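You operate a simulated robot arm through the tools that you are given. There is no shell and no other tool.

You run a simulated robot arm. Do the job below in one go: nothing can be reset, and whatever is moved stays where it is left.

TASK
Swap the two red pins in the rail for blue ones.
Fine: the red pins go into the pin bar.
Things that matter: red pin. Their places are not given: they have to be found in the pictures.

The check looks at the end state, three seconds after you hand in, the way a careful person would. Anything else that was tipped, shoved, dropped, spilled or broken makes it a failure.

THE ROBOT
A 7-joint arm with a two-finger parallel gripper, fixed in place. Base frame: the origin is on the floor under the middle of its stand, x ahead of it, y to its left, z up. Units: m, degrees, N and s.
With the tool pointing down near the work surface it reaches from about 0.3 to 0.86 m from the base axis. Its first joint turns from -143.0 to 143.0 degrees. Payload 3 kg.
The tool frame sits at the grasp point between the pads (the TCP): z along the fingers, y along the line on which they close. The tips reach 0.03 m beyond it. Largest opening 0.094 m; finger width 0.028, thickness 0.01; the body of the gripper, 0.05 by 0.096 m, starts 0.055 m behind the TCP.
Orientation is that of the tool frame in the base frame, as a unit quaternion [x, y, z, w]. With the fingers straight down and closing along the base's y, the tool's x points along the base's -x, its y along +y and its z along -z.

THE INTERFACE
- The arm moves only by the tool send_rows. Its argument "increments" is a list of rows, each a list of 7 numbers: the turn, a rotation vector about the tool's x, y, z in degrees, then the shift along the tool's x, y, z in m, then the finger opening in m, from 0 to 0.094. In form: [[rx, ry, rz, dx, dy, dz, gripper], ...]. A call has 1 to 20 rows; each row shifts and turns the commanded pose from where the row before left it, along the tool's axes as they then stand. A row lasts 0.2 s, in which the tool goes at most 0.05 m and 8.6 degrees; a call with a longer step from one row to the next is refused whole, and so is a gripper value outside its range. Where a pose cannot be reached the arm comes as near as it can. A force on the tool above 90 N (or 10 N above the force at the start of the call, whichever is more), or a blocked arm, ends the call early, and 0.2 s more pass. The fingers move at their own pace (about 0.072 m/s each) and stop on an object; they squeeze with about 40 N. The grip force told is the motor's: it shows also when the fingers shut on nothing. Time passes only in rows, and 0.2 s behind the last, so rows that do not move let the fingers close. It gives the time, the measured TCP pose, the force on the tool (base axes), the opening and the grip force at its end, in the units of the frame above (readings bear some noise), with the torque about the TCP (base axes, N m) and any sound that the robot's microphone picked up.
- Cameras (640 x 400 px; columns grow to the right, rows downward): "scene" is fixed at [0.2193, -0.4991, 1.6817]; the picture's right is [0.59, -0.81, 0.00], its down [-0.52, -0.38, -0.77] and it looks along [0.62, 0.45, -0.64] (base axes); focal length 324 px, centre (320, 200). "wrist" rides on the gripper at [0.076, 0.014, -0.103] in the tool frame; the picture's right is [-0.18, 0.98, 0.00], its down [-0.75, -0.14, -0.64] and it looks along [-0.63, -0.12, 0.77] (tool axes); focal length 243 px, centre (320, 200).
- camera(camera): a new picture of that camera. No time passes.
- probe_pixels(camera, pixels): for up to 12 pixels [column, row] of the newest picture of that camera ("zoom" is the newest enlarged one), the place [x, y, z] in the base frame of the surface seen there, good to about 0.003 m. No time passes.
- zoom(camera, box): a new picture of the part [left, top, right, bottom] of that camera's present view, enlarged. No time passes.
- sign_off(): hands the job in; it is judged then, once.

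Leave the gripper open and the arm clear of the work at the hand-in unless told otherwise.

The tools are called after ">>>" by a JSON object that holds its "name" and its "arguments". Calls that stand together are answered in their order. send_rows: Moves the arm, as the interface text tells. Its arguments: {"type":"object","properties":{"increments":{"type":"array"}},"required":["increments"]} The other tools are called the same way: camera (camera) takes a picture; probe_pixels (camera, pixels) gives the place of the surface under pixels of a picture; zoom (camera, box) takes an enlarged picture of a part of a camera's view; sign_off () hands the job in.

At the start:

```text
t: 0.0
tcp_pos: [0.449, -0.0257, 1.3608]
ee_rot: [-0.001, 1.0, 0.0, 0.0]
force: [0.7, -0.6, -0.4]
moment: [0.01, 0.02, 0.02]
opening: 0.094
grasp_force: 0.1
```

scene: 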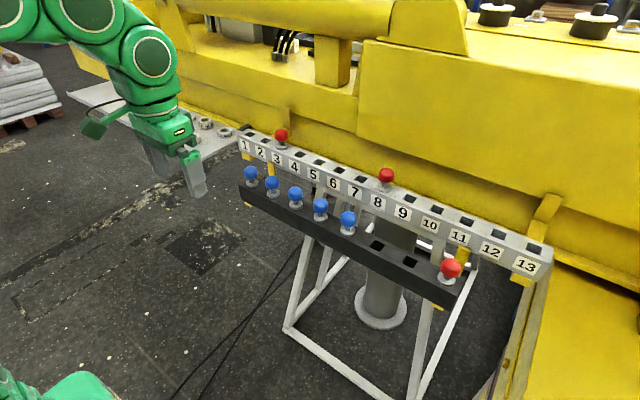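
wrist: 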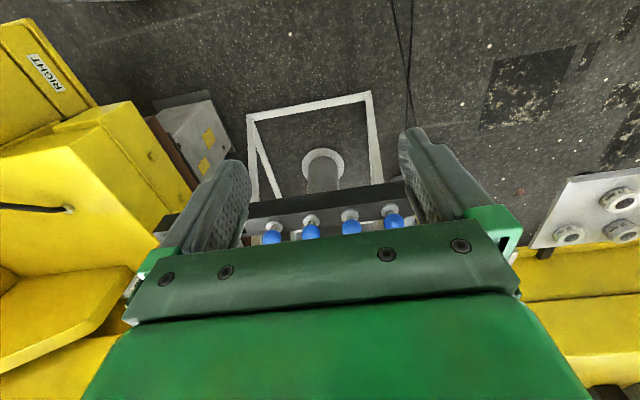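

I see a pale numbered rail (1–13) with two red pins near (281,135) and (386,175), and a dark bar in front with five blue pins, two empty holes near (377,246) and (409,262), and one red pin at (450,268). I'll zoom in for the details first.

>>> {"name": "zoom", "arguments": {"camera": "scene", "box": [225, 110, 405, 222]}}

>>> {"name": "zoom", "arguments": {"camera": "scene", "box": [320, 150, 560, 300]}}

```text
3.56 times, centred on (315, 166) of scene
```

zoom: 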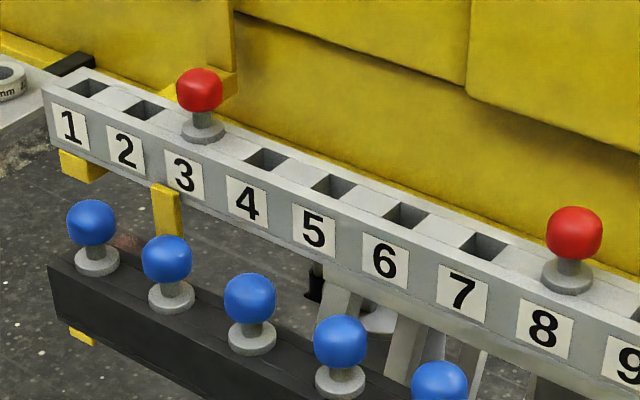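

```text
2.67 times, centred on (440, 225) of scene
```

zoom: 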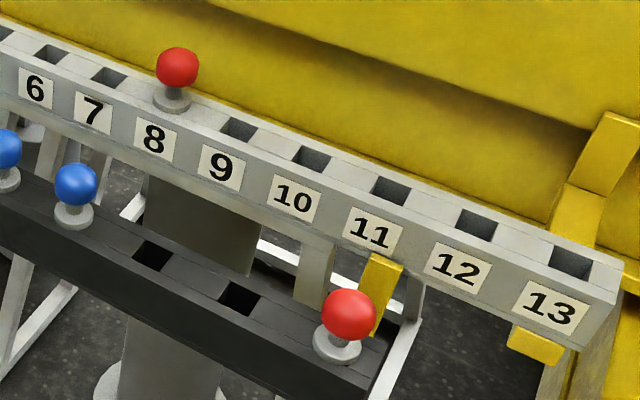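

The red pins sit in rail holes 3 and 8. The bar holds blue pins in positions 1–5, empty holes at 6 and 7, and a red pin at 8. Next I'll probe positions in this zoom: pin head, collar, rail holes, bar holes and bar red pin.

>>> {"name": "probe_pixels", "arguments": {"camera": "zoom", "pixels": [[177, 52], [177, 68], [172, 104], [142, 92], [208, 118], [275, 146], [238, 130], [310, 160], [572, 264], [152, 256], [238, 299], [195, 279]]}}

>>> {"name": "probe_pixels", "arguments": {"camera": "scene", "pixels": [[281, 133], [281, 147], [386, 175], [251, 172], [272, 183], [295, 193], [320, 205], [348, 218], [450, 266], [448, 281], [250, 182], [347, 231]]}}

```text
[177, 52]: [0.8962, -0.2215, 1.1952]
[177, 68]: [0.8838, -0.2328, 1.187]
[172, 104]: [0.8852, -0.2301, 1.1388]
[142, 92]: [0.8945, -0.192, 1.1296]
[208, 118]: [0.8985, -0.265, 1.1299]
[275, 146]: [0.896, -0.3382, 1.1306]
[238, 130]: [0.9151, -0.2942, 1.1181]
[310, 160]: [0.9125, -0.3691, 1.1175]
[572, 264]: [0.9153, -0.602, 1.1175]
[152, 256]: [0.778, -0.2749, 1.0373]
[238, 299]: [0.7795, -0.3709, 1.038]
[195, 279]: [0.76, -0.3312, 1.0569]
```

```text
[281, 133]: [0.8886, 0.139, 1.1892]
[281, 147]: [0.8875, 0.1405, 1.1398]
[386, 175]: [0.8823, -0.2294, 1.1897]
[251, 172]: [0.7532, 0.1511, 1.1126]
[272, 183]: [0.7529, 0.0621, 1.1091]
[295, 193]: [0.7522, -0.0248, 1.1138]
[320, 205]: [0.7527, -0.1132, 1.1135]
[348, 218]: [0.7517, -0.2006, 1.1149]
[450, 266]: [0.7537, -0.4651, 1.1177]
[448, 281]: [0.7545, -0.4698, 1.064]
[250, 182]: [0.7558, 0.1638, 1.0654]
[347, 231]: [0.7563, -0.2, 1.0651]
```

The rail pin heads come out at about (0.897, 0.149, 1.18) and (0.897, -0.224, 1.18), near the edge of the arm's reach. The yellow machine sits behind them, so I'll probe its surfaces, plus the rail edges, for clearance.

>>> {"name": "probe_pixels", "arguments": {"camera": "scene", "pixels": [[287, 115], [300, 130], [340, 60], [420, 110], [420, 45], [270, 20], [350, 25], [400, 165], [440, 190], [540, 215], [265, 110], [215, 65]]}}

>>> {"name": "zoom", "arguments": {"camera": "wrist", "box": [220, 170, 440, 260]}}

```text
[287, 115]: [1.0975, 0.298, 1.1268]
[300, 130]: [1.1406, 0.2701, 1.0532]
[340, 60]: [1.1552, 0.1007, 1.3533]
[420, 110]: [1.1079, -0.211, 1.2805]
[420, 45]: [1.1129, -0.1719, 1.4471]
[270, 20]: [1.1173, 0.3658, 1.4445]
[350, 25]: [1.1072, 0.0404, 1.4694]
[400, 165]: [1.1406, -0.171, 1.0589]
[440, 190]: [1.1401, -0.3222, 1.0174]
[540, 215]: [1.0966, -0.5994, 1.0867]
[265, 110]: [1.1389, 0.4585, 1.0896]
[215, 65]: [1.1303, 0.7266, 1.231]
```

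```text
2.91 times, centred on (330, 215) of wrist
```

zoom: 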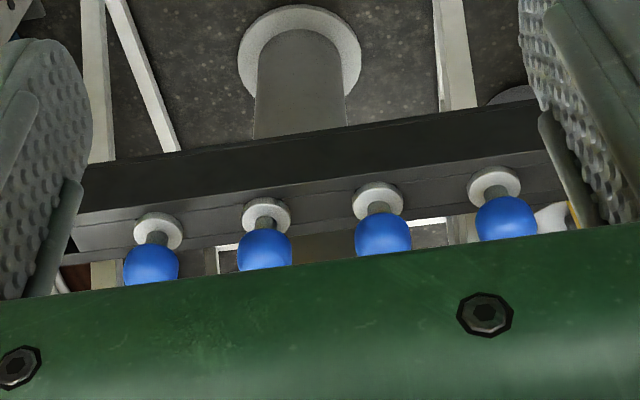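

The machine wall stays at x ≥ 1.09, about 0.2 m behind the rail, so there is room. I'll move level at z = 1.36, from (0.449, -0.026) to about (0.86, 0.152), to test the reach above red pin 3.

>>> {"name": "send_rows", "arguments": {"increments": [[0, 0, 0, -0.0343, 0.0148, 0, 0.094], [0, 0, 0, -0.0343, 0.0148, 0, 0.094], [0, 0, 0, -0.0343, 0.0148, 0, 0.094], [0, 0, 0, -0.0343, 0.0148, 0, 0.094], [0, 0, 0, -0.0343, 0.0148, 0, 0.094], [0, 0, 0, -0.0343, 0.0148, 0, 0.094], [0, 0, 0, -0.0343, 0.0148, 0, 0.094], [0, 0, 0, -0.0343, 0.0148, 0, 0.094], [0, 0, 0, -0.0343, 0.0148, 0, 0.094], [0, 0, 0, -0.0343, 0.0148, 0, 0.094], [0, 0, 0, -0.0343, 0.0148, 0, 0.094], [0, 0, 0, -0.0343, 0.0148, 0, 0.094], [0, 0, 0, 0, 0, 0, 0.094]]}}

```text
t: 2.8
tcp_pos: [0.7064, 0.0999, 1.241]
ee_rot: [0.0, 1.0, 0.0, 0.0]
force: [-0.5, 0.7, 0.3]
moment: [0.05, -0.02, 0.0]
opening: 0.0938
grasp_force: 0.0
out of reach, approached as far as the arm can: row 2, 3, 4, 5, 6, 7, 8, 9, 10, 11, 12
```

A vertical tool stopped at (0.706, 0.100, 1.241), so I will have to tilt the fingers forward to reach the rail. I'll take pictures to see the arm's shape and clearance before choosing the tilt.

>>> {"name": "camera", "arguments": {"camera": "scene"}}

>>> {"name": "camera", "arguments": {"camera": "wrist"}}

```text
taken
```

scene: 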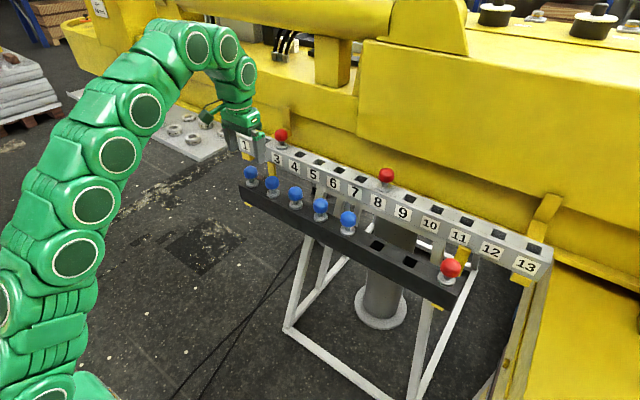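

```text
taken
```

wrist: 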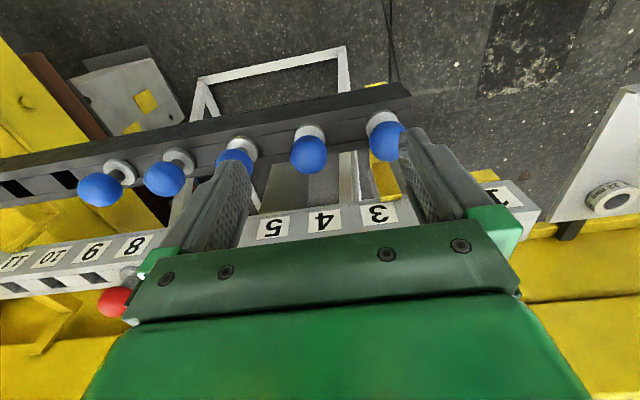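

The arm is stretched out over the bar with open space around the gripper. I'll turn the tool about its y by -40° in total (fingers forward), with no shift, and read the result.

>>> {"name": "send_rows", "arguments": {"increments": [[0, -8, 0, 0, 0, 0, 0.094], [0, -8, 0, 0, 0, 0, 0.094], [0, -8, 0, 0, 0, 0, 0.094], [0, -8, 0, 0, 0, 0, 0.094], [0, -8, 0, 0, 0, 0, 0.094], [0, 0, 0, 0, 0, 0, 0.094]]}}

```text
t: 4.2
tcp_pos: [0.7079, 0.1004, 1.242]
ee_rot: [-0.001, 0.94, 0.0, 0.342]
force: [0.4, 0.5, 0.5]
moment: [-0.01, -0.01, -0.03]
opening: 0.094
grasp_force: 0.2
```

The command follows the reached pose, and the tool now tilts 40° forward at (0.708, 0.100, 1.242). I'll go to about (0.90, 0.152, 1.25), just above red pin 3, with the fingers straddling it.

>>> {"name": "send_rows", "arguments": {"increments": [[0, 0, 0, -0.0253, 0.0087, 0.0196, 0.094], [0, 0, 0, -0.0253, 0.0087, 0.0196, 0.094], [0, 0, 0, -0.0253, 0.0087, 0.0196, 0.094], [0, 0, 0, -0.0253, 0.0087, 0.0196, 0.094], [0, 0, 0, -0.0253, 0.0087, 0.0196, 0.094], [0, 0, 0, 0, 0, 0, 0.094]]}}

```text
t: 5.6
tcp_pos: [0.8693, 0.1408, 1.2478]
ee_rot: [-0.001, 0.94, 0.0, 0.342]
force: [-0.7, -0.3, 1.1]
moment: [0.0, 0.04, 0.0]
opening: 0.094
grasp_force: 0.0
```

It reached (0.869, 0.141, 1.248) with no reach complaint. I'll take wrist and scene pictures to see the pin between the fingers.

>>> {"name": "camera", "arguments": {"camera": "wrist"}}

>>> {"name": "camera", "arguments": {"camera": "scene"}}

```text
taken
```

wrist: 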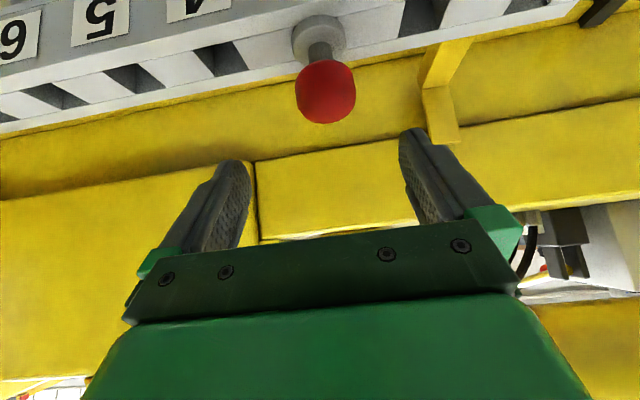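

```text
taken
```

scene: 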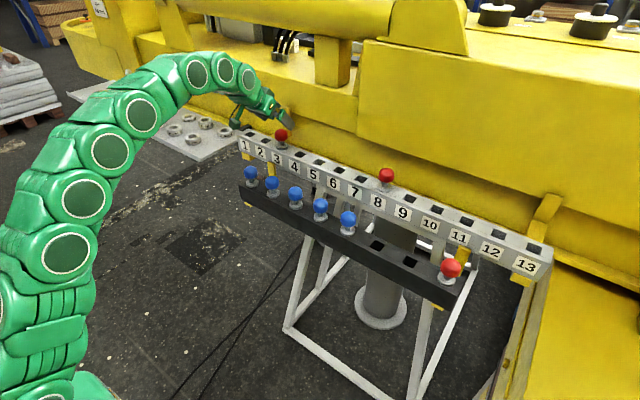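

The red pin 3 is clear in the wrist view, at (325,92) with its collar at (318,38). I'll zoom in and probe the head, collar and neighbouring holes for accurate positions.

>>> {"name": "zoom", "arguments": {"camera": "wrist", "box": [200, 0, 440, 150]}}

>>> {"name": "probe_pixels", "arguments": {"camera": "wrist", "pixels": [[325, 75], [325, 92], [325, 115], [302, 92], [350, 90], [300, 38], [338, 38], [320, 58], [318, 48], [225, 58], [135, 78], [420, 15]]}}

```text
2.67 times, centred on (320, 75) of wrist
```

zoom: 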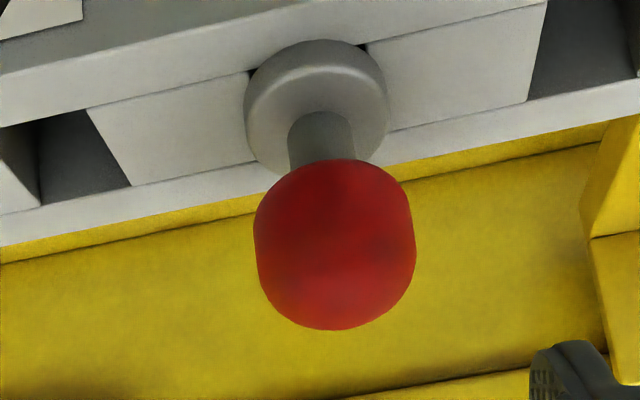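

```text
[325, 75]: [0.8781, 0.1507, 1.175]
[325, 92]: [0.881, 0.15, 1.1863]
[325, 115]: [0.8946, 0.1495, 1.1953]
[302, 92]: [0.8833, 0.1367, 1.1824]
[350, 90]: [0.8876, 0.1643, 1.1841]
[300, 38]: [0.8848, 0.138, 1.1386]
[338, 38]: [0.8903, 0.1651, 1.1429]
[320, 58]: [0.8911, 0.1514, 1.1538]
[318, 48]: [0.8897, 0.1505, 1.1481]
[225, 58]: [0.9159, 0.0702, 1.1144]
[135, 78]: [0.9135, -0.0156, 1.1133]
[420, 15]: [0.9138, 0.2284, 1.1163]
```

The pin axis is about (0.899, 0.1505), with the barrel head spanning z 1.16–1.197 and the collar top at about 1.142. I'll shift over it and lower to TCP z ≈ 1.181 with the fingers open, then check.

>>> {"name": "send_rows", "arguments": {"increments": [[0, 0, 0, -0.02275, 0.0097, 0.0191, 0.094], [0, 0, 0, 0.01434, 0, 0.01708, 0.094], [0, 0, 0, 0.01434, 0, 0.01708, 0.094], [0, 0, 0, 0.01434, 0, 0.01708, 0.094], [0, 0, 0, 0, 0, 0, 0.094]]}}

>>> {"name": "camera", "arguments": {"camera": "wrist"}}

>>> {"name": "zoom", "arguments": {"camera": "scene", "box": [220, 70, 360, 160]}}

```text
t: 6.8
tcp_pos: [0.8984, 0.1519, 1.1821]
ee_rot: [-0.001, 0.94, 0.002, 0.342]
force: [-0.1, 0.9, -0.1]
moment: [0.0, -0.01, 0.04]
opening: 0.0939
grasp_force: 0.1
```

```text
taken
```

wrist: 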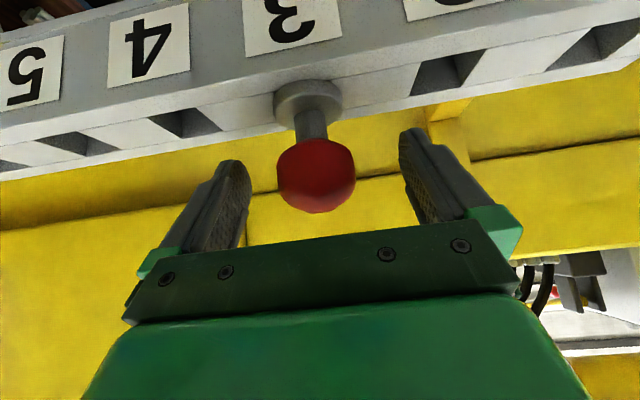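

```text
4.44 times, centred on (290, 115) of scene
```

zoom: 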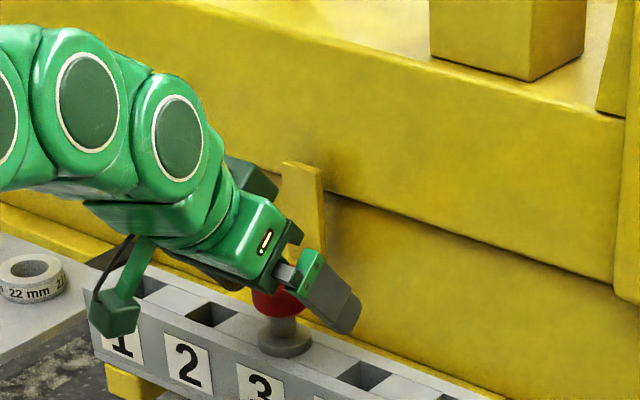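

The head at (316,175) sits between the open fingers. I'll probe the stem and head sides once more to centre in y before closing.

>>> {"name": "probe_pixels", "arguments": {"camera": "wrist", "pixels": [[311, 120], [280, 175], [353, 172], [316, 175], [316, 205], [316, 150], [277, 105], [340, 103], [243, 200], [410, 180]]}}

```text
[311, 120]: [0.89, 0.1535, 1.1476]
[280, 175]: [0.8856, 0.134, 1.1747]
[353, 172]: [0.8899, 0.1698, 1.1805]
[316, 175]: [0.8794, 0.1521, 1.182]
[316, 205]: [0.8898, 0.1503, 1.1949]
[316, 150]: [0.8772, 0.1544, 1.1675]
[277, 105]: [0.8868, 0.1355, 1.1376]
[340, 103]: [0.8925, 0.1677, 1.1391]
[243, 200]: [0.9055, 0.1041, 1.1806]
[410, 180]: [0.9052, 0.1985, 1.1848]
```

The pin is centred: its axis is at y ≈ 0.152 and the pads' middle is at y ≈ 0.1513. Now I'll close on the head without moving.

>>> {"name": "send_rows", "arguments": {"increments": [[0, 0, 0, 0, 0, 0, 0.02], [0, 0, 0, 0, 0, 0, 0.02], [0, 0, 0, 0, 0, 0, 0.02], [0, 0, 0, 0, 0, 0, 0.02], [0, 0, 0, 0, 0, 0, 0.02]]}}

```text
t: 8.0
tcp_pos: [0.8984, 0.1524, 1.18]
ee_rot: [0.001, 0.94, 0.0, 0.342]
force: [0.6, -1.4, 0.4]
moment: [0.0, 0.01, -0.03]
opening: 0.0411
grasp_force: 40.2
```

The head is held at 0.041 m with 40 N. I'll lift straight up about 0.06 m in small steps and check.

>>> {"name": "send_rows", "arguments": {"increments": [[0, 0, 0, -0.00643, 0, -0.00766, 0.02], [0, 0, 0, -0.00643, 0, -0.00766, 0.02], [0, 0, 0, -0.00643, 0, -0.00766, 0.02], [0, 0, 0, -0.00643, 0, -0.00766, 0.02], [0, 0, 0, -0.00643, 0, -0.00766, 0.02], [0, 0, 0, -0.00643, 0, -0.00766, 0.02], [0, 0, 0, 0, 0, 0, 0.02]]}}

>>> {"name": "camera", "arguments": {"camera": "wrist"}}

>>> {"name": "zoom", "arguments": {"camera": "scene", "box": [220, 70, 360, 160]}}

```text
t: 9.6
tcp_pos: [0.8973, 0.154, 1.2407]
ee_rot: [0.001, 0.94, 0.0, 0.342]
force: [-0.4, 0.0, -1.6]
moment: [-0.03, 0.0, 0.01]
opening: 0.0415
grasp_force: 39.7
```

```text
taken
```

wrist: 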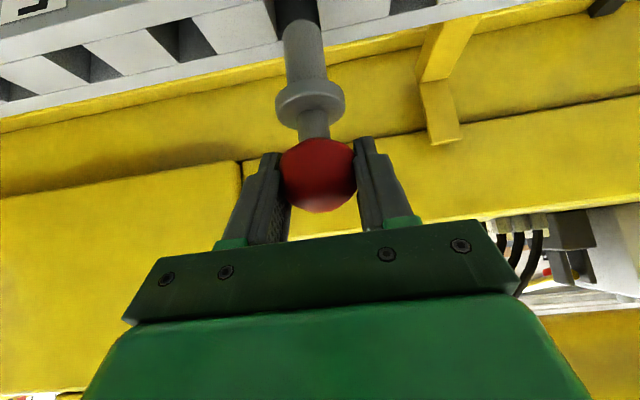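

```text
4.44 times, centred on (290, 115) of scene
```

zoom: 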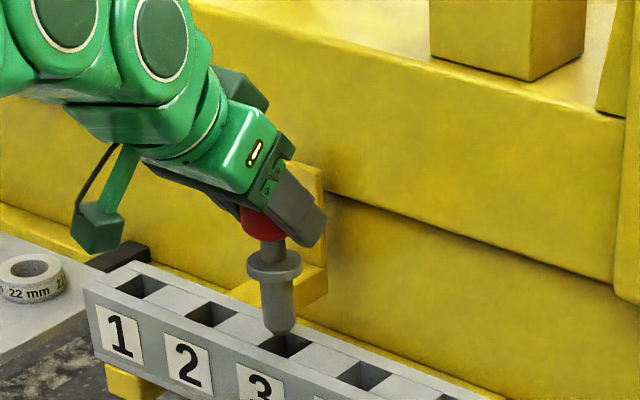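

The pin comes out cleanly, with a round shank and a rounded tip. I'll probe the shank tip near zoom (281,328), the collar, and the hole edges to get its length and the hole size.

>>> {"name": "probe_pixels", "arguments": {"camera": "zoom", "pixels": [[281, 329], [280, 320], [278, 300], [273, 262], [265, 340], [285, 357], [310, 347], [290, 336], [253, 270], [300, 262]]}}

>>> {"name": "probe_pixels", "arguments": {"camera": "wrist", "pixels": [[290, 60], [325, 55], [306, 45], [306, 75], [310, 125], [284, 105], [340, 100], [318, 175]]}}

```text
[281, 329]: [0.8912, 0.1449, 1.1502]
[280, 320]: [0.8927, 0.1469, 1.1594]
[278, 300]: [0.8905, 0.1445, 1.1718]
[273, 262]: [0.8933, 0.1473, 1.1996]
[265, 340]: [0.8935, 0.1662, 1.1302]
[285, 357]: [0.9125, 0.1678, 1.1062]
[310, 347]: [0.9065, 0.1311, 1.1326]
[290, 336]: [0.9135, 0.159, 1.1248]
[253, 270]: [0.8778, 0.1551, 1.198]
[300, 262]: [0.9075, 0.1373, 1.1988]
```

```text
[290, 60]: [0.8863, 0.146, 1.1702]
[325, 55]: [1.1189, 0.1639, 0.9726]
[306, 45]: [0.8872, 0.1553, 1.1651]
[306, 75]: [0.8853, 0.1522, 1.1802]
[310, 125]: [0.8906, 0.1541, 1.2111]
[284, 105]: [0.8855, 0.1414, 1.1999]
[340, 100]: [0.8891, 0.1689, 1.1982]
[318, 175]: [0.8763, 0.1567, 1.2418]
```

The shank tip is at z ≈ 1.148, already clear of the rail top at 1.13, and about 0.091 below the TCP. I'll back off and rise to (0.78, 0.154, 1.27), then travel along -y at x ≈ 0.77, above the blue heads (tops at 1.122), to about y = -0.37.

>>> {"name": "send_rows", "arguments": {"increments": [[0, 0, 0, -0.00643, 0, -0.00766, 0.02], [0, 0, 0, 0.0174, 0, -0.0244, 0.02], [0, 0, 0, 0.0174, 0, -0.0244, 0.02], [0, 0, 0, 0.0174, 0, -0.0244, 0.02], [0, 0, 0, 0.0174, 0, -0.0244, 0.02], [0, 0, 0, 0, -0.03, 0, 0.02], [0, 0, 0, 0, -0.035, 0, 0.02], [0, 0, 0, 0, -0.035, 0, 0.02], [0, 0, 0, 0, -0.035, 0, 0.02], [0, 0, 0, 0, -0.035, 0, 0.02], [0, 0, 0, 0, -0.035, 0, 0.02], [0, 0, 0, 0, -0.035, 0, 0.02], [0, 0, 0, 0, 0, 0, 0.02]]}}

>>> {"name": "camera", "arguments": {"camera": "scene"}}

>>> {"name": "camera", "arguments": {"camera": "wrist"}}

```text
t: 12.4
tcp_pos: [0.7838, -0.0888, 1.2811]
ee_rot: [-0.001, 0.94, 0.0, 0.342]
force: [-0.1, 0.4, -2.6]
moment: [-0.01, 0.02, -0.05]
opening: 0.0414
grasp_force: 39.9
```

```text
taken
```

scene: 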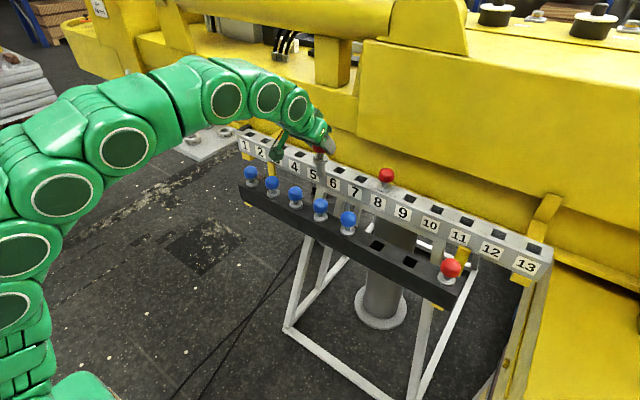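

```text
taken
```

wrist: 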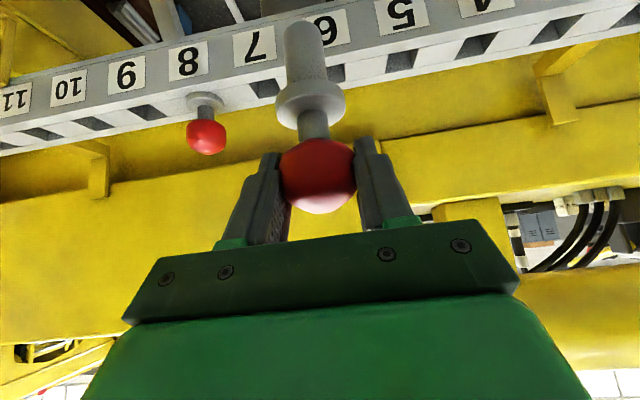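

The pin is held firmly and upright, at (0.784, -0.089, 1.281). Before going further, I'll zoom the scene view on the two empty bar holes and measure their edges.

>>> {"name": "zoom", "arguments": {"camera": "scene", "box": [335, 205, 479, 295]}}

```text
4.44 times, centred on (407, 250) of scene
```

zoom: 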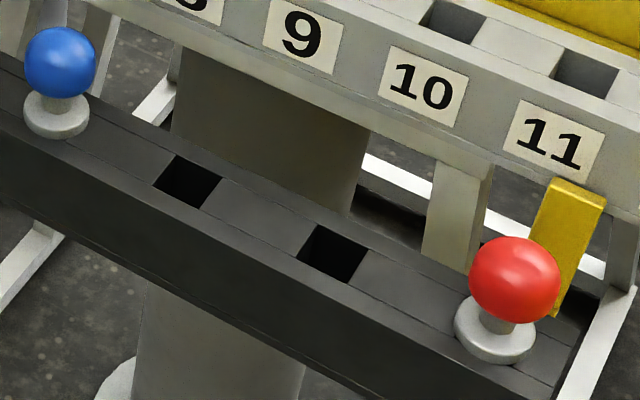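

The hole tops centre near zoom (189,181) and (333,253). I'll probe just outside each edge to locate the holes.

>>> {"name": "probe_pixels", "arguments": {"camera": "zoom", "pixels": [[175, 201], [202, 161], [160, 168], [217, 196], [318, 272], [346, 232], [302, 236], [364, 270], [333, 253], [189, 181], [495, 335], [57, 115]]}}

```text
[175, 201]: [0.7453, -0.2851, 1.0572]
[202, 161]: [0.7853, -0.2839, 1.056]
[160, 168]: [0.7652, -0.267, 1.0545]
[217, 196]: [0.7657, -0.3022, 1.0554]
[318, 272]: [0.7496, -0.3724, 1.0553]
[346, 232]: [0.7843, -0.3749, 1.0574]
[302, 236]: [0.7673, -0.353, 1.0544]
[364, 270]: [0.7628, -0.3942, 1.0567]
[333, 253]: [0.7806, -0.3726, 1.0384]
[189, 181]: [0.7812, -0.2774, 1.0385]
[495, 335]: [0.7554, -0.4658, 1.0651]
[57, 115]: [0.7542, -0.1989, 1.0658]
```

Hole 7 centres at about (0.7665, -0.3735) and hole 6 at about (0.7655, -0.2843), with the bar top at z ≈ 1.056 and an opening of about 0.032 m against a 0.025 m shank. I'll move above hole 7, staying at z ≈ 1.28.

>>> {"name": "send_rows", "arguments": {"increments": [[0, 0, 0, 0.00172, -0.0356, -0.00145, 0.02], [0, 0, 0, 0.00172, -0.0356, -0.00145, 0.02], [0, 0, 0, 0.00172, -0.0356, -0.00145, 0.02], [0, 0, 0, 0.00172, -0.0356, -0.00145, 0.02], [0, 0, 0, 0.00172, -0.0356, -0.00145, 0.02], [0, 0, 0, 0.00172, -0.0356, -0.00145, 0.02], [0, 0, 0, 0.00172, -0.0356, -0.00145, 0.02], [0, 0, 0, 0.00172, -0.0356, -0.00145, 0.02], [0, 0, 0, 0, 0, 0, 0.02]]}}

>>> {"name": "camera", "arguments": {"camera": "scene"}}

>>> {"name": "camera", "arguments": {"camera": "wrist"}}

```text
t: 14.4
tcp_pos: [0.7652, -0.3705, 1.2835]
ee_rot: [-0.001, 0.94, 0.0, 0.342]
force: [0.7, 0.7, -1.6]
moment: [0.01, 0.0, -0.02]
opening: 0.0414
grasp_force: 40.1
```

```text
taken
```

scene: 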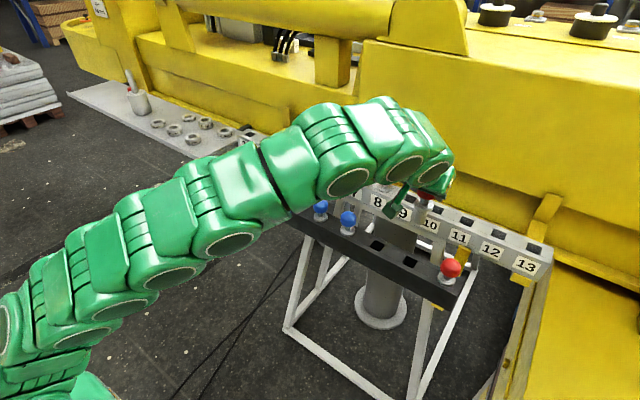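

```text
taken
```

wrist: 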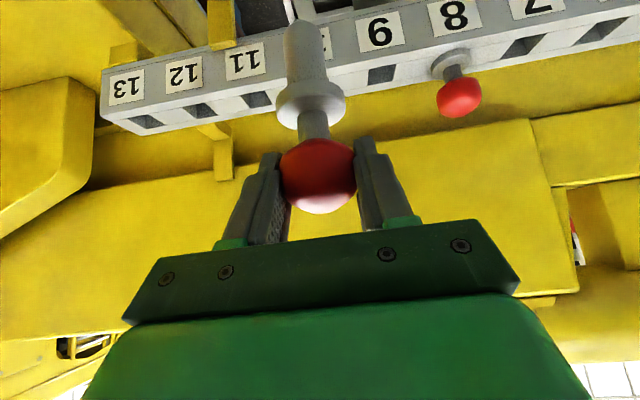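

It is above hole 7 at (0.765, -0.3705, 1.2835). I'll probe the held pin's shank, collar and stem to get its true axis and any lean.

>>> {"name": "probe_pixels", "arguments": {"camera": "wrist", "pixels": [[304, 25], [305, 40], [306, 60], [307, 75], [313, 125], [289, 50], [323, 50], [280, 105], [343, 103], [317, 178]]}}

>>> {"name": "zoom", "arguments": {"camera": "scene", "box": [370, 170, 482, 240]}}

```text
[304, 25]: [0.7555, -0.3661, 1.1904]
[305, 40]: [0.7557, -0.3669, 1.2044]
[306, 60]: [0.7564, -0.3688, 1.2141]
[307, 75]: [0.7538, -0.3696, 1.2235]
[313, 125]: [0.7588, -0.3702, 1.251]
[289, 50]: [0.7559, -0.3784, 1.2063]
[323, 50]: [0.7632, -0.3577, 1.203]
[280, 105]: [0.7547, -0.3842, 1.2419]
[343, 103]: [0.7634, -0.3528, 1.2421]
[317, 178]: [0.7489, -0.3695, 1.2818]
```

```text
5.71 times, centred on (426, 205) of scene
```

zoom: 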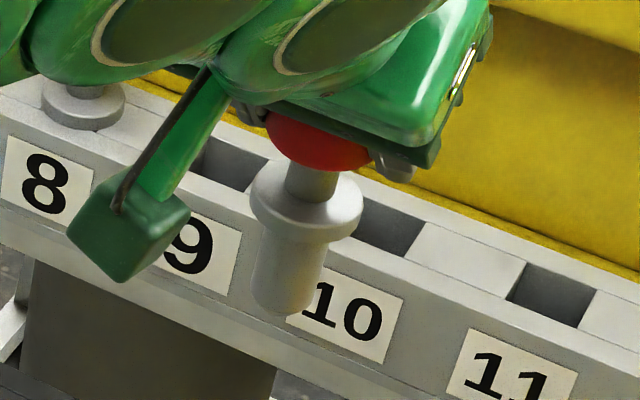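

The pin hangs nearly vertical with its axis at about (0.767, -0.3695), so a 4 mm shift in -y puts it over hole 7. I'll shift and lower to TCP z ≈ 1.159, which leaves the tip about 1 cm above the bar, and look again.

>>> {"name": "send_rows", "arguments": {"increments": [[0, 0, 0, 0, -0.004, 0, 0.02], [0, 0, 0, 0.01331, 0, 0.01586, 0.02], [0, 0, 0, 0.01331, 0, 0.01586, 0.02], [0, 0, 0, 0.01331, 0, 0.01586, 0.02], [0, 0, 0, 0.01331, 0, 0.01586, 0.02], [0, 0, 0, 0.01331, 0, 0.01586, 0.02], [0, 0, 0, 0.01331, 0, 0.01586, 0.02], [0, 0, 0, 0, 0, 0, 0.02]]}}

>>> {"name": "camera", "arguments": {"camera": "wrist"}}

>>> {"name": "zoom", "arguments": {"camera": "scene", "box": [352, 200, 480, 280]}}

```text
t: 16.2
tcp_pos: [0.7639, -0.3755, 1.1584]
ee_rot: [0.0, 0.94, 0.0, 0.342]
force: [0.4, 0.6, -2.6]
moment: [0.01, 0.01, -0.01]
opening: 0.0413
grasp_force: 39.7
```

```text
taken
```

wrist: 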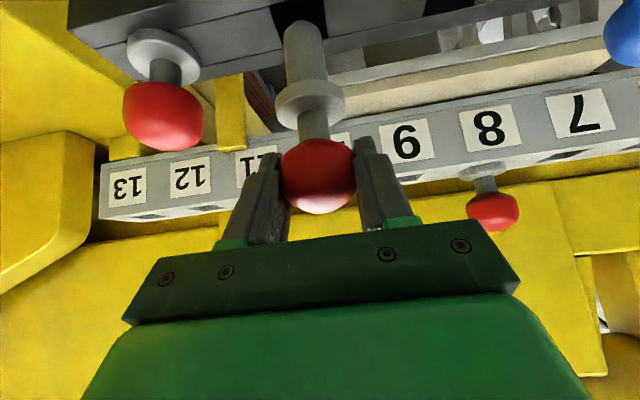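

```text
5.00 times, centred on (416, 240) of scene
```

zoom: 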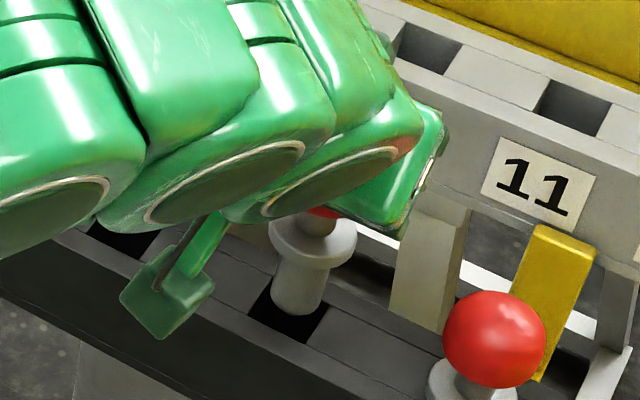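

The shank tip looks to be over hole 7 in both views. I'll zoom in tighter and probe the hole edges and the tip for alignment.

>>> {"name": "zoom", "arguments": {"camera": "scene", "box": [392, 238, 432, 273]}}

>>> {"name": "zoom", "arguments": {"camera": "wrist", "box": [240, 0, 380, 100]}}

>>> {"name": "probe_pixels", "arguments": {"camera": "wrist", "pixels": [[305, 35], [306, 55], [307, 75], [290, 45], [324, 45], [317, 178], [265, 15], [332, 15]]}}

```text
11.43 times, centred on (412, 256) of scene
```

zoom: 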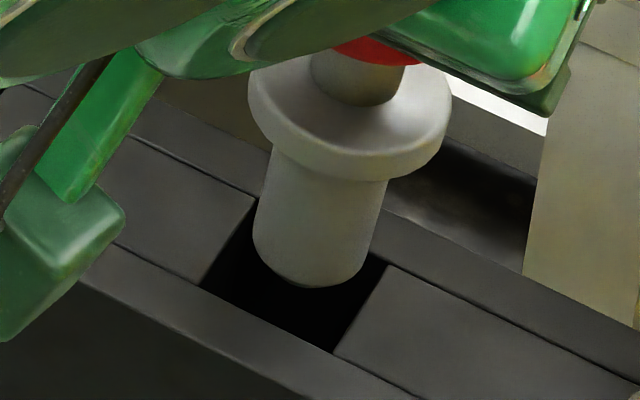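

```text
4.00 times, centred on (310, 50) of wrist
```

zoom: 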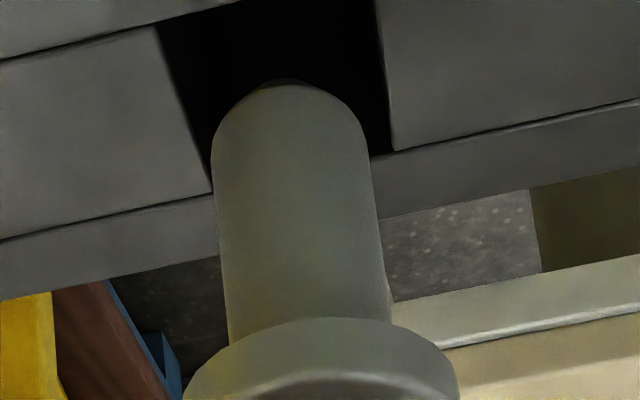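

```text
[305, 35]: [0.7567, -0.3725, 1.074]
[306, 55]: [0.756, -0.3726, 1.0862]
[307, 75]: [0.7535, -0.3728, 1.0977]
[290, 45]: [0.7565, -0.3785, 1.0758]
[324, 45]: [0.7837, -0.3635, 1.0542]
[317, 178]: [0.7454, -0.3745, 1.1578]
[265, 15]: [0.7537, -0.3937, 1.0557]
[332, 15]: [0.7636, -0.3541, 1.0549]
```

The shank axis is about (0.768, -0.3735) against a hole centre of (0.7665, -0.3735), so it is well within the clearance. I'll nudge 1 mm back and lower into the hole by about 0.034 m, watching the force.

>>> {"name": "send_rows", "arguments": {"increments": [[0, 0, 0, 0.00077, 0, -0.00064, 0.02], [0, 0, 0, 0.00547, 0, 0.00651, 0.02], [0, 0, 0, 0.00547, 0, 0.00651, 0.02], [0, 0, 0, 0.00547, 0, 0.00651, 0.02], [0, 0, 0, 0.00547, 0, 0.00651, 0.02], [0, 0, 0, 0, 0, 0, 0.02]]}}

>>> {"name": "camera", "arguments": {"camera": "wrist"}}

```text
t: 17.6
tcp_pos: [0.7632, -0.3754, 1.1233]
ee_rot: [-0.001, 0.94, 0.0, 0.342]
force: [0.3, 0.0, -3.0]
moment: [0.0, 0.0, -0.02]
opening: 0.0414
grasp_force: 40.0
```

```text
taken
```

wrist: 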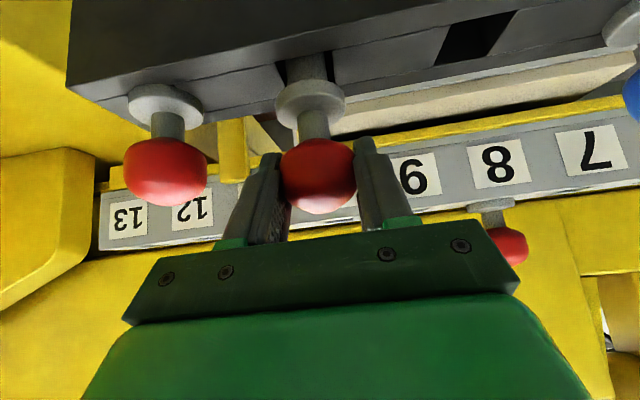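

It's entering freely with no contact force. I'll lower another 0.012 m slowly and read the force.

>>> {"name": "send_rows", "arguments": {"increments": [[0, 0, 0, 0.00257, 0, 0.00306, 0.02], [0, 0, 0, 0.00257, 0, 0.00306, 0.02], [0, 0, 0, 0.00257, 0, 0.00306, 0.02], [0, 0, 0, 0, 0, 0, 0.02]]}}

>>> {"name": "camera", "arguments": {"camera": "wrist"}}

>>> {"name": "probe_pixels", "arguments": {"camera": "wrist", "pixels": [[295, 95], [325, 95], [311, 80], [250, 85], [365, 75], [311, 118]]}}

```text
t: 18.6
tcp_pos: [0.7632, -0.375, 1.1123]
ee_rot: [0.001, 0.94, -0.001, 0.341]
force: [0.6, -0.4, -2.5]
moment: [-0.03, 0.03, 0.01]
opening: 0.0413
grasp_force: 40.1
```

```text
taken
```

wrist: 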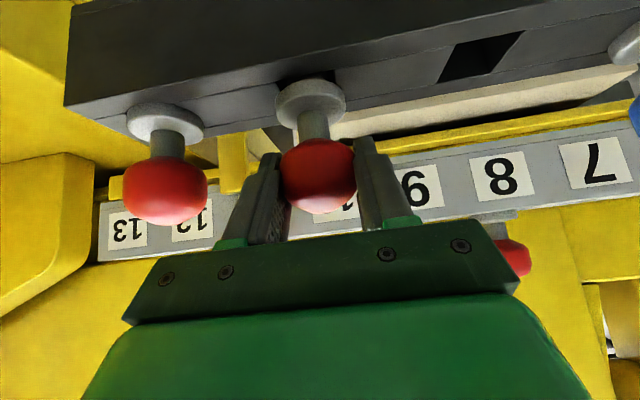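

```text
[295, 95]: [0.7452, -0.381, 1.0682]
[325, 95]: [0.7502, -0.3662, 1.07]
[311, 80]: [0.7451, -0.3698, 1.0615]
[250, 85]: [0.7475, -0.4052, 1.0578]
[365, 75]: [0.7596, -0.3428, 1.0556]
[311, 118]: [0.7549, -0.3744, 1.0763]
```

The collar is within about 4 mm of the bar. I'll lower 2 + 2 mm more and read the force.

>>> {"name": "send_rows", "arguments": {"increments": [[0, 0, 0, 0.00129, 0, 0.00153, 0.02], [0, 0, 0, 0.00129, 0, 0.00153, 0.02], [0, 0, 0, 0, 0, 0, 0.02]]}}

>>> {"name": "camera", "arguments": {"camera": "wrist"}}

>>> {"name": "zoom", "arguments": {"camera": "wrist", "box": [200, 60, 400, 180]}}

```text
t: 19.4
tcp_pos: [0.7635, -0.3751, 1.1063]
ee_rot: [0.0, 0.94, 0.0, 0.342]
force: [-0.4, 0.0, -1.8]
moment: [0.0, 0.03, -0.01]
opening: 0.0413
grasp_force: 39.8
```

```text
taken
```

wrist: 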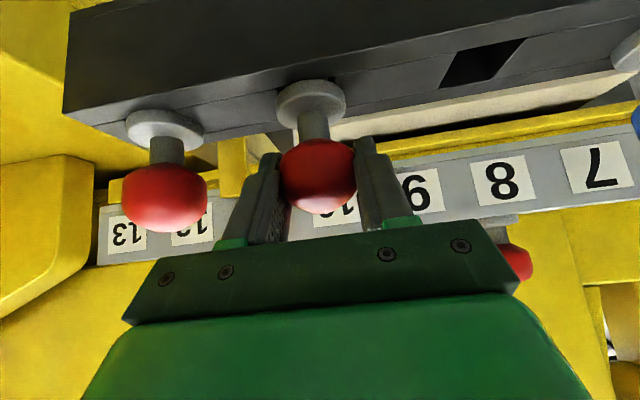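

```text
3.20 times, centred on (300, 120) of wrist
```

zoom: 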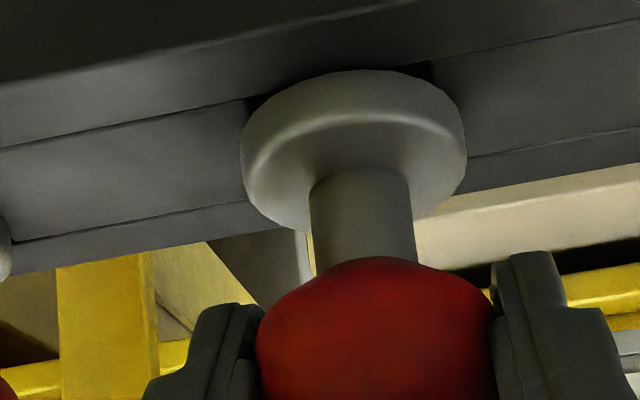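

Still little force, and the collar is nearly flush. I'll lower one more 1.5 mm step and read.

>>> {"name": "send_rows", "arguments": {"increments": [[0, 0, 0, 0.00097, 0, 0.00115, 0.02], [0, 0, 0, 0, 0, 0, 0.02]]}}

```text
t: 20.0
tcp_pos: [0.7647, -0.3751, 1.1066]
ee_rot: [0.0, 0.94, 0.0, 0.342]
force: [-1.5, 1.6, 5.3]
moment: [0.15, 0.16, 0.06]
opening: 0.0411
grasp_force: 39.7
```

The force rose to +5 N, so the collar is seated on the bar. I'll open to 0.066 m, which stays short of the neighbouring pins.

>>> {"name": "send_rows", "arguments": {"increments": [[0, 0, 0, 0, 0, 0, 0.066], [0, 0, 0, 0, 0, 0, 0.066], [0, 0, 0, 0, 0, 0, 0.066]]}}

>>> {"name": "camera", "arguments": {"camera": "wrist"}}

```text
t: 20.8
tcp_pos: [0.7638, -0.3759, 1.1055]
ee_rot: [0.001, 0.94, -0.001, 0.342]
force: [0.4, -0.2, -0.4]
moment: [-0.04, 0.01, 0.01]
opening: 0.0658
grasp_force: 0.2
```

```text
taken
```

wrist: 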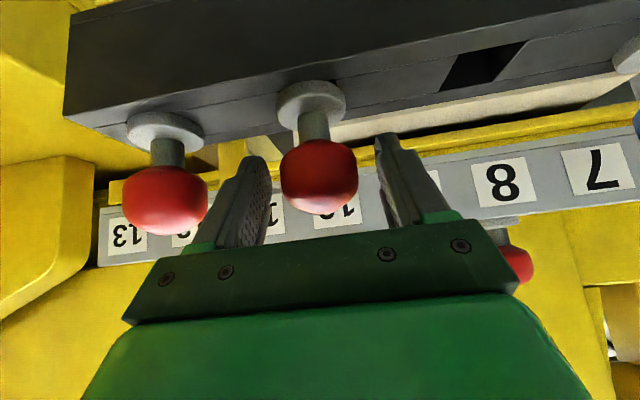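

The red pin stands upright in bar hole 7. I'll lift straight off to z ≈ 1.25 and move over red pin 8 on the rail, at about (0.898, -0.224), with the fingers opened wide.

>>> {"name": "send_rows", "arguments": {"increments": [[0, 0, 0, -0.00643, 0, -0.00766, 0.066], [0, 0, 0, -0.01325, 0, -0.01578, 0.066], [0, 0, 0, -0.01325, 0, -0.01578, 0.066], [0, 0, 0, -0.01325, 0, -0.01578, 0.066], [0, 0, 0, -0.01325, 0, -0.01578, 0.066], [0, 0, 0, -0.01325, 0, -0.01578, 0.066], [0, 0, 0, -0.01325, 0, -0.01578, 0.066], [0, 0, 0, -0.00643, 0, -0.00766, 0.08], [0, 0, 0, -0.0172, 0.0253, 0.01447, 0.09], [0, 0, 0, -0.0172, 0.0253, 0.01447, 0.09], [0, 0, 0, -0.0172, 0.0253, 0.01447, 0.09], [0, 0, 0, -0.0172, 0.0253, 0.01447, 0.09], [0, 0, 0, -0.0172, 0.0253, 0.01447, 0.09], [0, 0, 0, -0.0172, 0.0253, 0.01447, 0.09], [0, 0, 0, 0, 0, 0, 0.09]]}}

>>> {"name": "camera", "arguments": {"camera": "wrist"}}

>>> {"name": "camera", "arguments": {"camera": "scene"}}

```text
t: 24.0
tcp_pos: [0.8987, -0.222, 1.2469]
ee_rot: [0.001, 0.94, 0.0, 0.341]
force: [-0.5, 0.4, -0.3]
moment: [0.0, 0.0, 0.01]
opening: 0.0899
grasp_force: 0.1
```

```text
taken
```

wrist: 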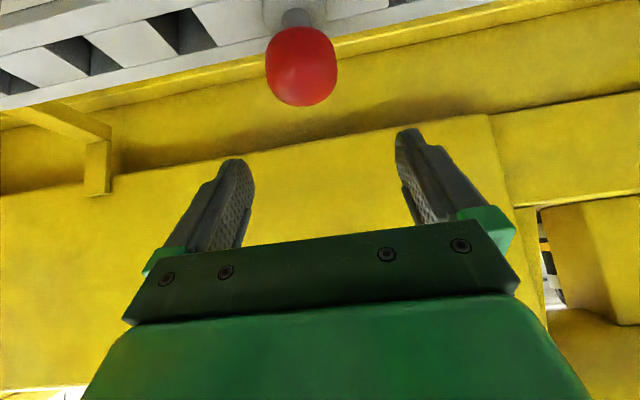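

```text
taken
```

scene: 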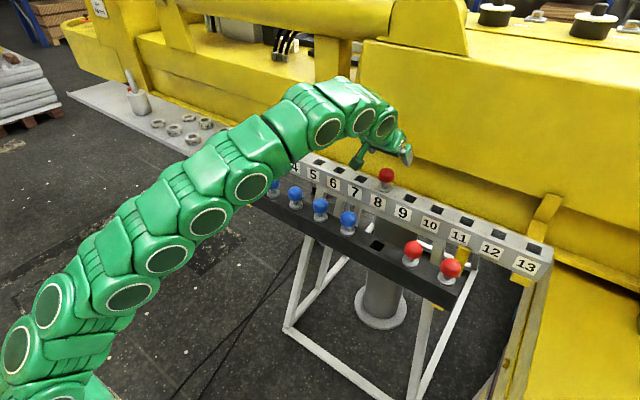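

The first red pin now stands in the bar, and I'm above rail pin 8. I'll probe its head and stem to centre on it.

>>> {"name": "probe_pixels", "arguments": {"camera": "wrist", "pixels": [[301, 50], [301, 70], [301, 100], [269, 68], [334, 66], [294, 18], [272, 10], [240, 200], [415, 180]]}}

```text
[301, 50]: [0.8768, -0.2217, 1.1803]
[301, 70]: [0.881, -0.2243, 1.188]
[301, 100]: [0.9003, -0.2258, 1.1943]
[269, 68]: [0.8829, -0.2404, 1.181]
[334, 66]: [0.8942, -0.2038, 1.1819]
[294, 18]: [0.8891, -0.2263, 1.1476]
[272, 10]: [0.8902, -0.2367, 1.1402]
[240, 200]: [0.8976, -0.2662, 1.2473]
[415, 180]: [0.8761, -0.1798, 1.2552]
```

The pin axis is about (0.898, -0.2235). I'll shift 1.5 mm in -y, lower 0.066 m around the head, and close.

>>> {"name": "send_rows", "arguments": {"increments": [[0, 0, 0, 0, -0.0015, 0, 0.09], [0, 0, 0, 0.01415, 0, 0.01685, 0.09], [0, 0, 0, 0.01415, 0, 0.01685, 0.09], [0, 0, 0, 0.01415, 0, 0.01685, 0.09], [0, 0, 0, 0, 0, 0, 0.09]]}}

>>> {"name": "camera", "arguments": {"camera": "wrist"}}

>>> {"name": "probe_pixels", "arguments": {"camera": "wrist", "pixels": [[311, 120], [280, 175], [353, 172], [316, 175], [243, 200], [410, 180]]}}

```text
t: 25.2
tcp_pos: [0.8983, -0.2268, 1.1832]
ee_rot: [-0.001, 0.94, 0.0, 0.342]
force: [0.6, 0.3, -0.1]
moment: [-0.04, -0.01, 0.01]
opening: 0.0903
grasp_force: 0.0
```

```text
taken
```

wrist: 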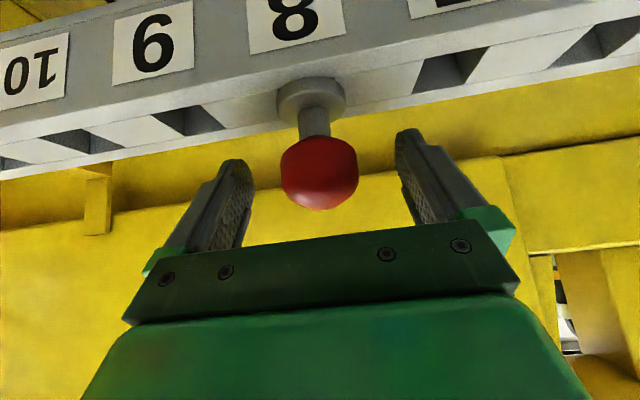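

```text
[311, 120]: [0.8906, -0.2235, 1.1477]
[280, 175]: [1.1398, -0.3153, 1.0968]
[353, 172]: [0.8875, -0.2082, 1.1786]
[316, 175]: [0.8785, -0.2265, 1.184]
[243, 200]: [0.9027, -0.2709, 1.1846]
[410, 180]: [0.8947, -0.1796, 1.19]
```

The head is centred at column ~319, matching the held position seen earlier. I'll close on it.

>>> {"name": "send_rows", "arguments": {"increments": [[0, 0, 0, 0, 0, 0, 0.02], [0, 0, 0, 0, 0, 0, 0.02], [0, 0, 0, 0, 0, 0, 0.02], [0, 0, 0, 0, 0, 0, 0.02], [0, 0, 0, 0, 0, 0, 0.02]]}}

```text
t: 26.4
tcp_pos: [0.8979, -0.2253, 1.1825]
ee_rot: [0.0, 0.94, 0.0, 0.342]
force: [0.5, 1.4, 1.7]
moment: [0.05, -0.02, 0.0]
opening: 0.0413
grasp_force: 39.6
```

It is held at 0.041 m. I'll lift straight out by 0.066 m, then back off to above bar hole 6 at TCP about (0.7625, -0.2855, 1.27).

>>> {"name": "send_rows", "arguments": {"increments": [[0, 0, 0, -0.00643, 0, -0.00766, 0.02], [0, 0, 0, -0.00643, 0, -0.00766, 0.02], [0, 0, 0, -0.00643, 0, -0.00766, 0.02], [0, 0, 0, -0.00643, 0, -0.00766, 0.02], [0, 0, 0, -0.00643, 0, -0.00766, 0.02], [0, 0, 0, -0.00643, 0, -0.00766, 0.02], [0, 0, 0, -0.00386, 0, -0.0046, 0.02], [0, 0, 0, 0.01472, -0.01, -0.01757, 0.02], [0, 0, 0, 0.01472, -0.01, -0.01757, 0.02], [0, 0, 0, 0.01472, -0.01, -0.01757, 0.02], [0, 0, 0, 0.01472, -0.01, -0.01757, 0.02], [0, 0, 0, 0.01472, -0.01, -0.01757, 0.02], [0, 0, 0, 0.01472, -0.01, -0.01757, 0.02], [0, 0, 0, 0, 0, 0, 0.02]]}}

>>> {"name": "camera", "arguments": {"camera": "wrist"}}

>>> {"name": "camera", "arguments": {"camera": "scene"}}

```text
t: 29.4
tcp_pos: [0.7609, -0.2861, 1.2732]
ee_rot: [-0.001, 0.94, 0.001, 0.341]
force: [0.4, 0.0, -2.8]
moment: [-0.01, 0.01, -0.03]
opening: 0.0414
grasp_force: 39.9
```

```text
taken
```

wrist: 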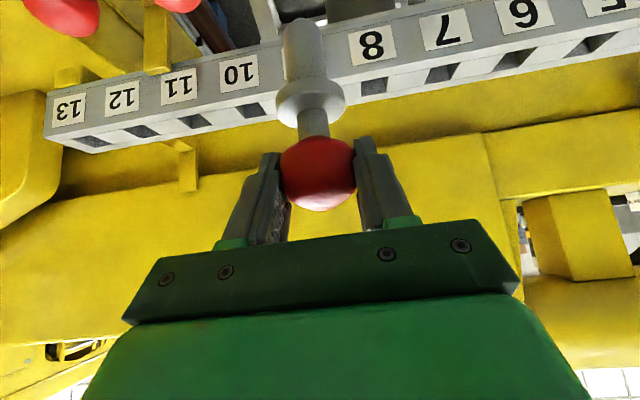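

```text
taken
```

scene: 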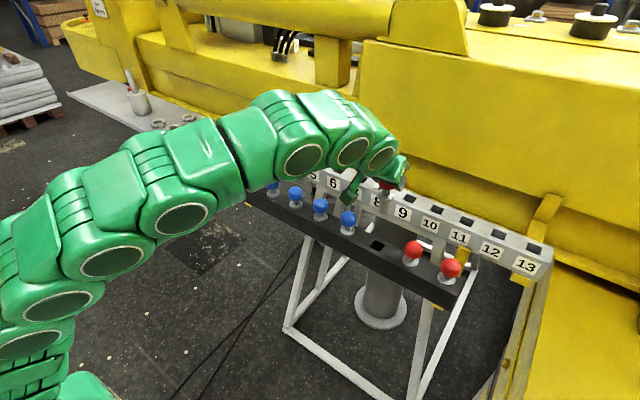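

The second red pin is held upright and nearly above hole 6. I'll lower to TCP z ≈ 1.16 and check alignment.

>>> {"name": "send_rows", "arguments": {"increments": [[0, 0, 0, 0.01222, 0, 0.01455, 0.02], [0, 0, 0, 0.01222, 0, 0.01455, 0.02], [0, 0, 0, 0.01222, 0, 0.01455, 0.02], [0, 0, 0, 0.01222, 0, 0.01455, 0.02], [0, 0, 0, 0.01222, 0, 0.01455, 0.02], [0, 0, 0, 0.01222, 0, 0.01455, 0.02], [0, 0, 0, 0, 0, 0, 0.02]]}}

>>> {"name": "camera", "arguments": {"camera": "wrist"}}

>>> {"name": "zoom", "arguments": {"camera": "wrist", "box": [240, 0, 380, 100]}}

>>> {"name": "zoom", "arguments": {"camera": "scene", "box": [352, 218, 408, 262]}}

>>> {"name": "probe_pixels", "arguments": {"camera": "wrist", "pixels": [[305, 35], [306, 55], [307, 75], [290, 45], [320, 45], [317, 178]]}}

```text
t: 31.0
tcp_pos: [0.7637, -0.2847, 1.1604]
ee_rot: [0.0, 0.94, 0.0, 0.342]
force: [0.1, -0.4, -2.3]
moment: [-0.01, 0.03, 0.0]
opening: 0.0414
grasp_force: 40.4
```

```text
taken
```

wrist: 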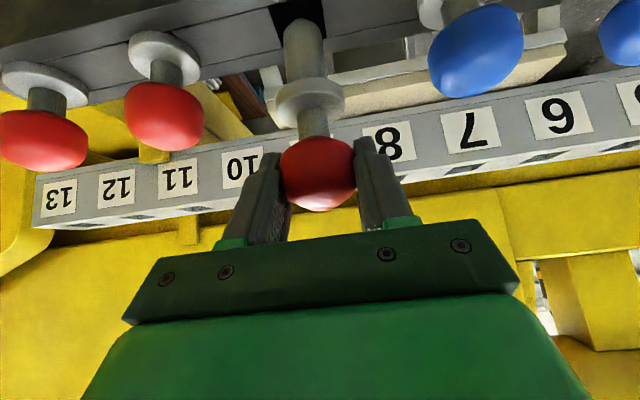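

```text
4.00 times, centred on (310, 50) of wrist
```

zoom: 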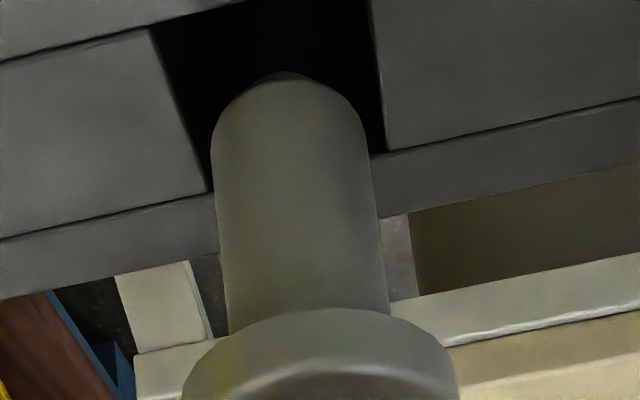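

```text
9.09 times, centred on (380, 240) of scene
```

zoom: 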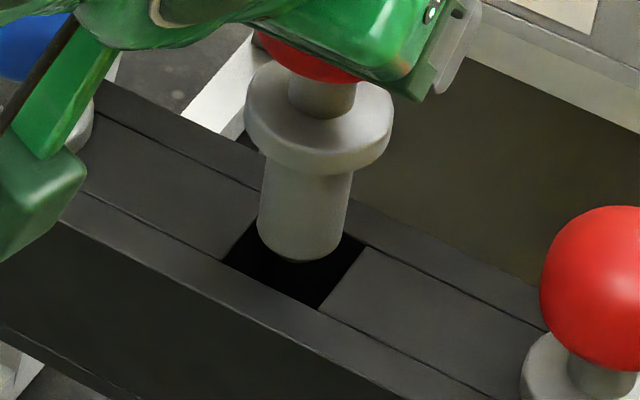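

```text
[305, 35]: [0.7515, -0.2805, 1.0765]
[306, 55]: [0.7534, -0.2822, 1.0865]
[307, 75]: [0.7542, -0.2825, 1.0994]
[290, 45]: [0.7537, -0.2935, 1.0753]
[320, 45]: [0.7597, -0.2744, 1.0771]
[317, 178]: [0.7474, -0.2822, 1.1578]
```

This matches the earlier alignment; the hole is perhaps 1 mm toward -y. I'll nudge -1 mm in y and lower 0.0425 m into the hole, then read the force.

>>> {"name": "send_rows", "arguments": {"increments": [[0, 0, 0, 0, -0.001, 0, 0.02], [0, 0, 0, 0.00547, 0, 0.00651, 0.02], [0, 0, 0, 0.00547, 0, 0.00651, 0.02], [0, 0, 0, 0.00547, 0, 0.00651, 0.02], [0, 0, 0, 0.00547, 0, 0.00651, 0.02], [0, 0, 0, 0.00547, 0, 0.00651, 0.02], [0, 0, 0, 0, 0, 0, 0.02]]}}

>>> {"name": "camera", "arguments": {"camera": "wrist"}}

```text
t: 32.6
tcp_pos: [0.7626, -0.286, 1.1165]
ee_rot: [0.0, 0.94, 0.0, 0.342]
force: [-0.2, 0.0, -1.7]
moment: [-0.01, -0.01, 0.04]
opening: 0.0413
grasp_force: 39.9
```

```text
taken
```

wrist: 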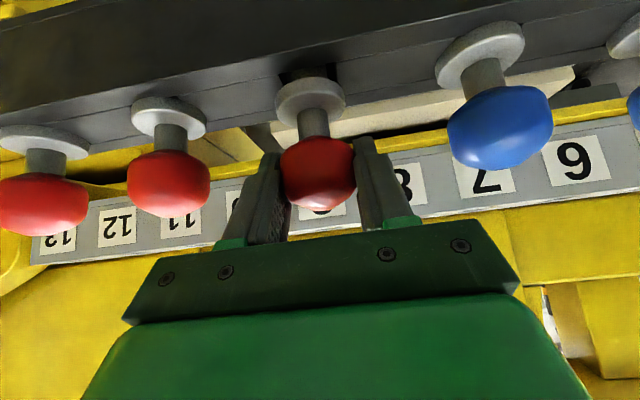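

The shank goes in freely. I'll lower about 8 mm more in 2 mm steps to seat it.

>>> {"name": "send_rows", "arguments": {"increments": [[0, 0, 0, 0.00129, 0, 0.00153, 0.02], [0, 0, 0, 0.00129, 0, 0.00153, 0.02], [0, 0, 0, 0.00129, 0, 0.00153, 0.02], [0, 0, 0, 0, 0, 0, 0.02]]}}

```text
t: 33.6
tcp_pos: [0.7626, -0.2867, 1.1107]
ee_rot: [0.0, 0.94, 0.001, 0.342]
force: [0.6, -0.3, -2.9]
moment: [0.02, 0.01, -0.01]
opening: 0.0415
grasp_force: 39.7
```

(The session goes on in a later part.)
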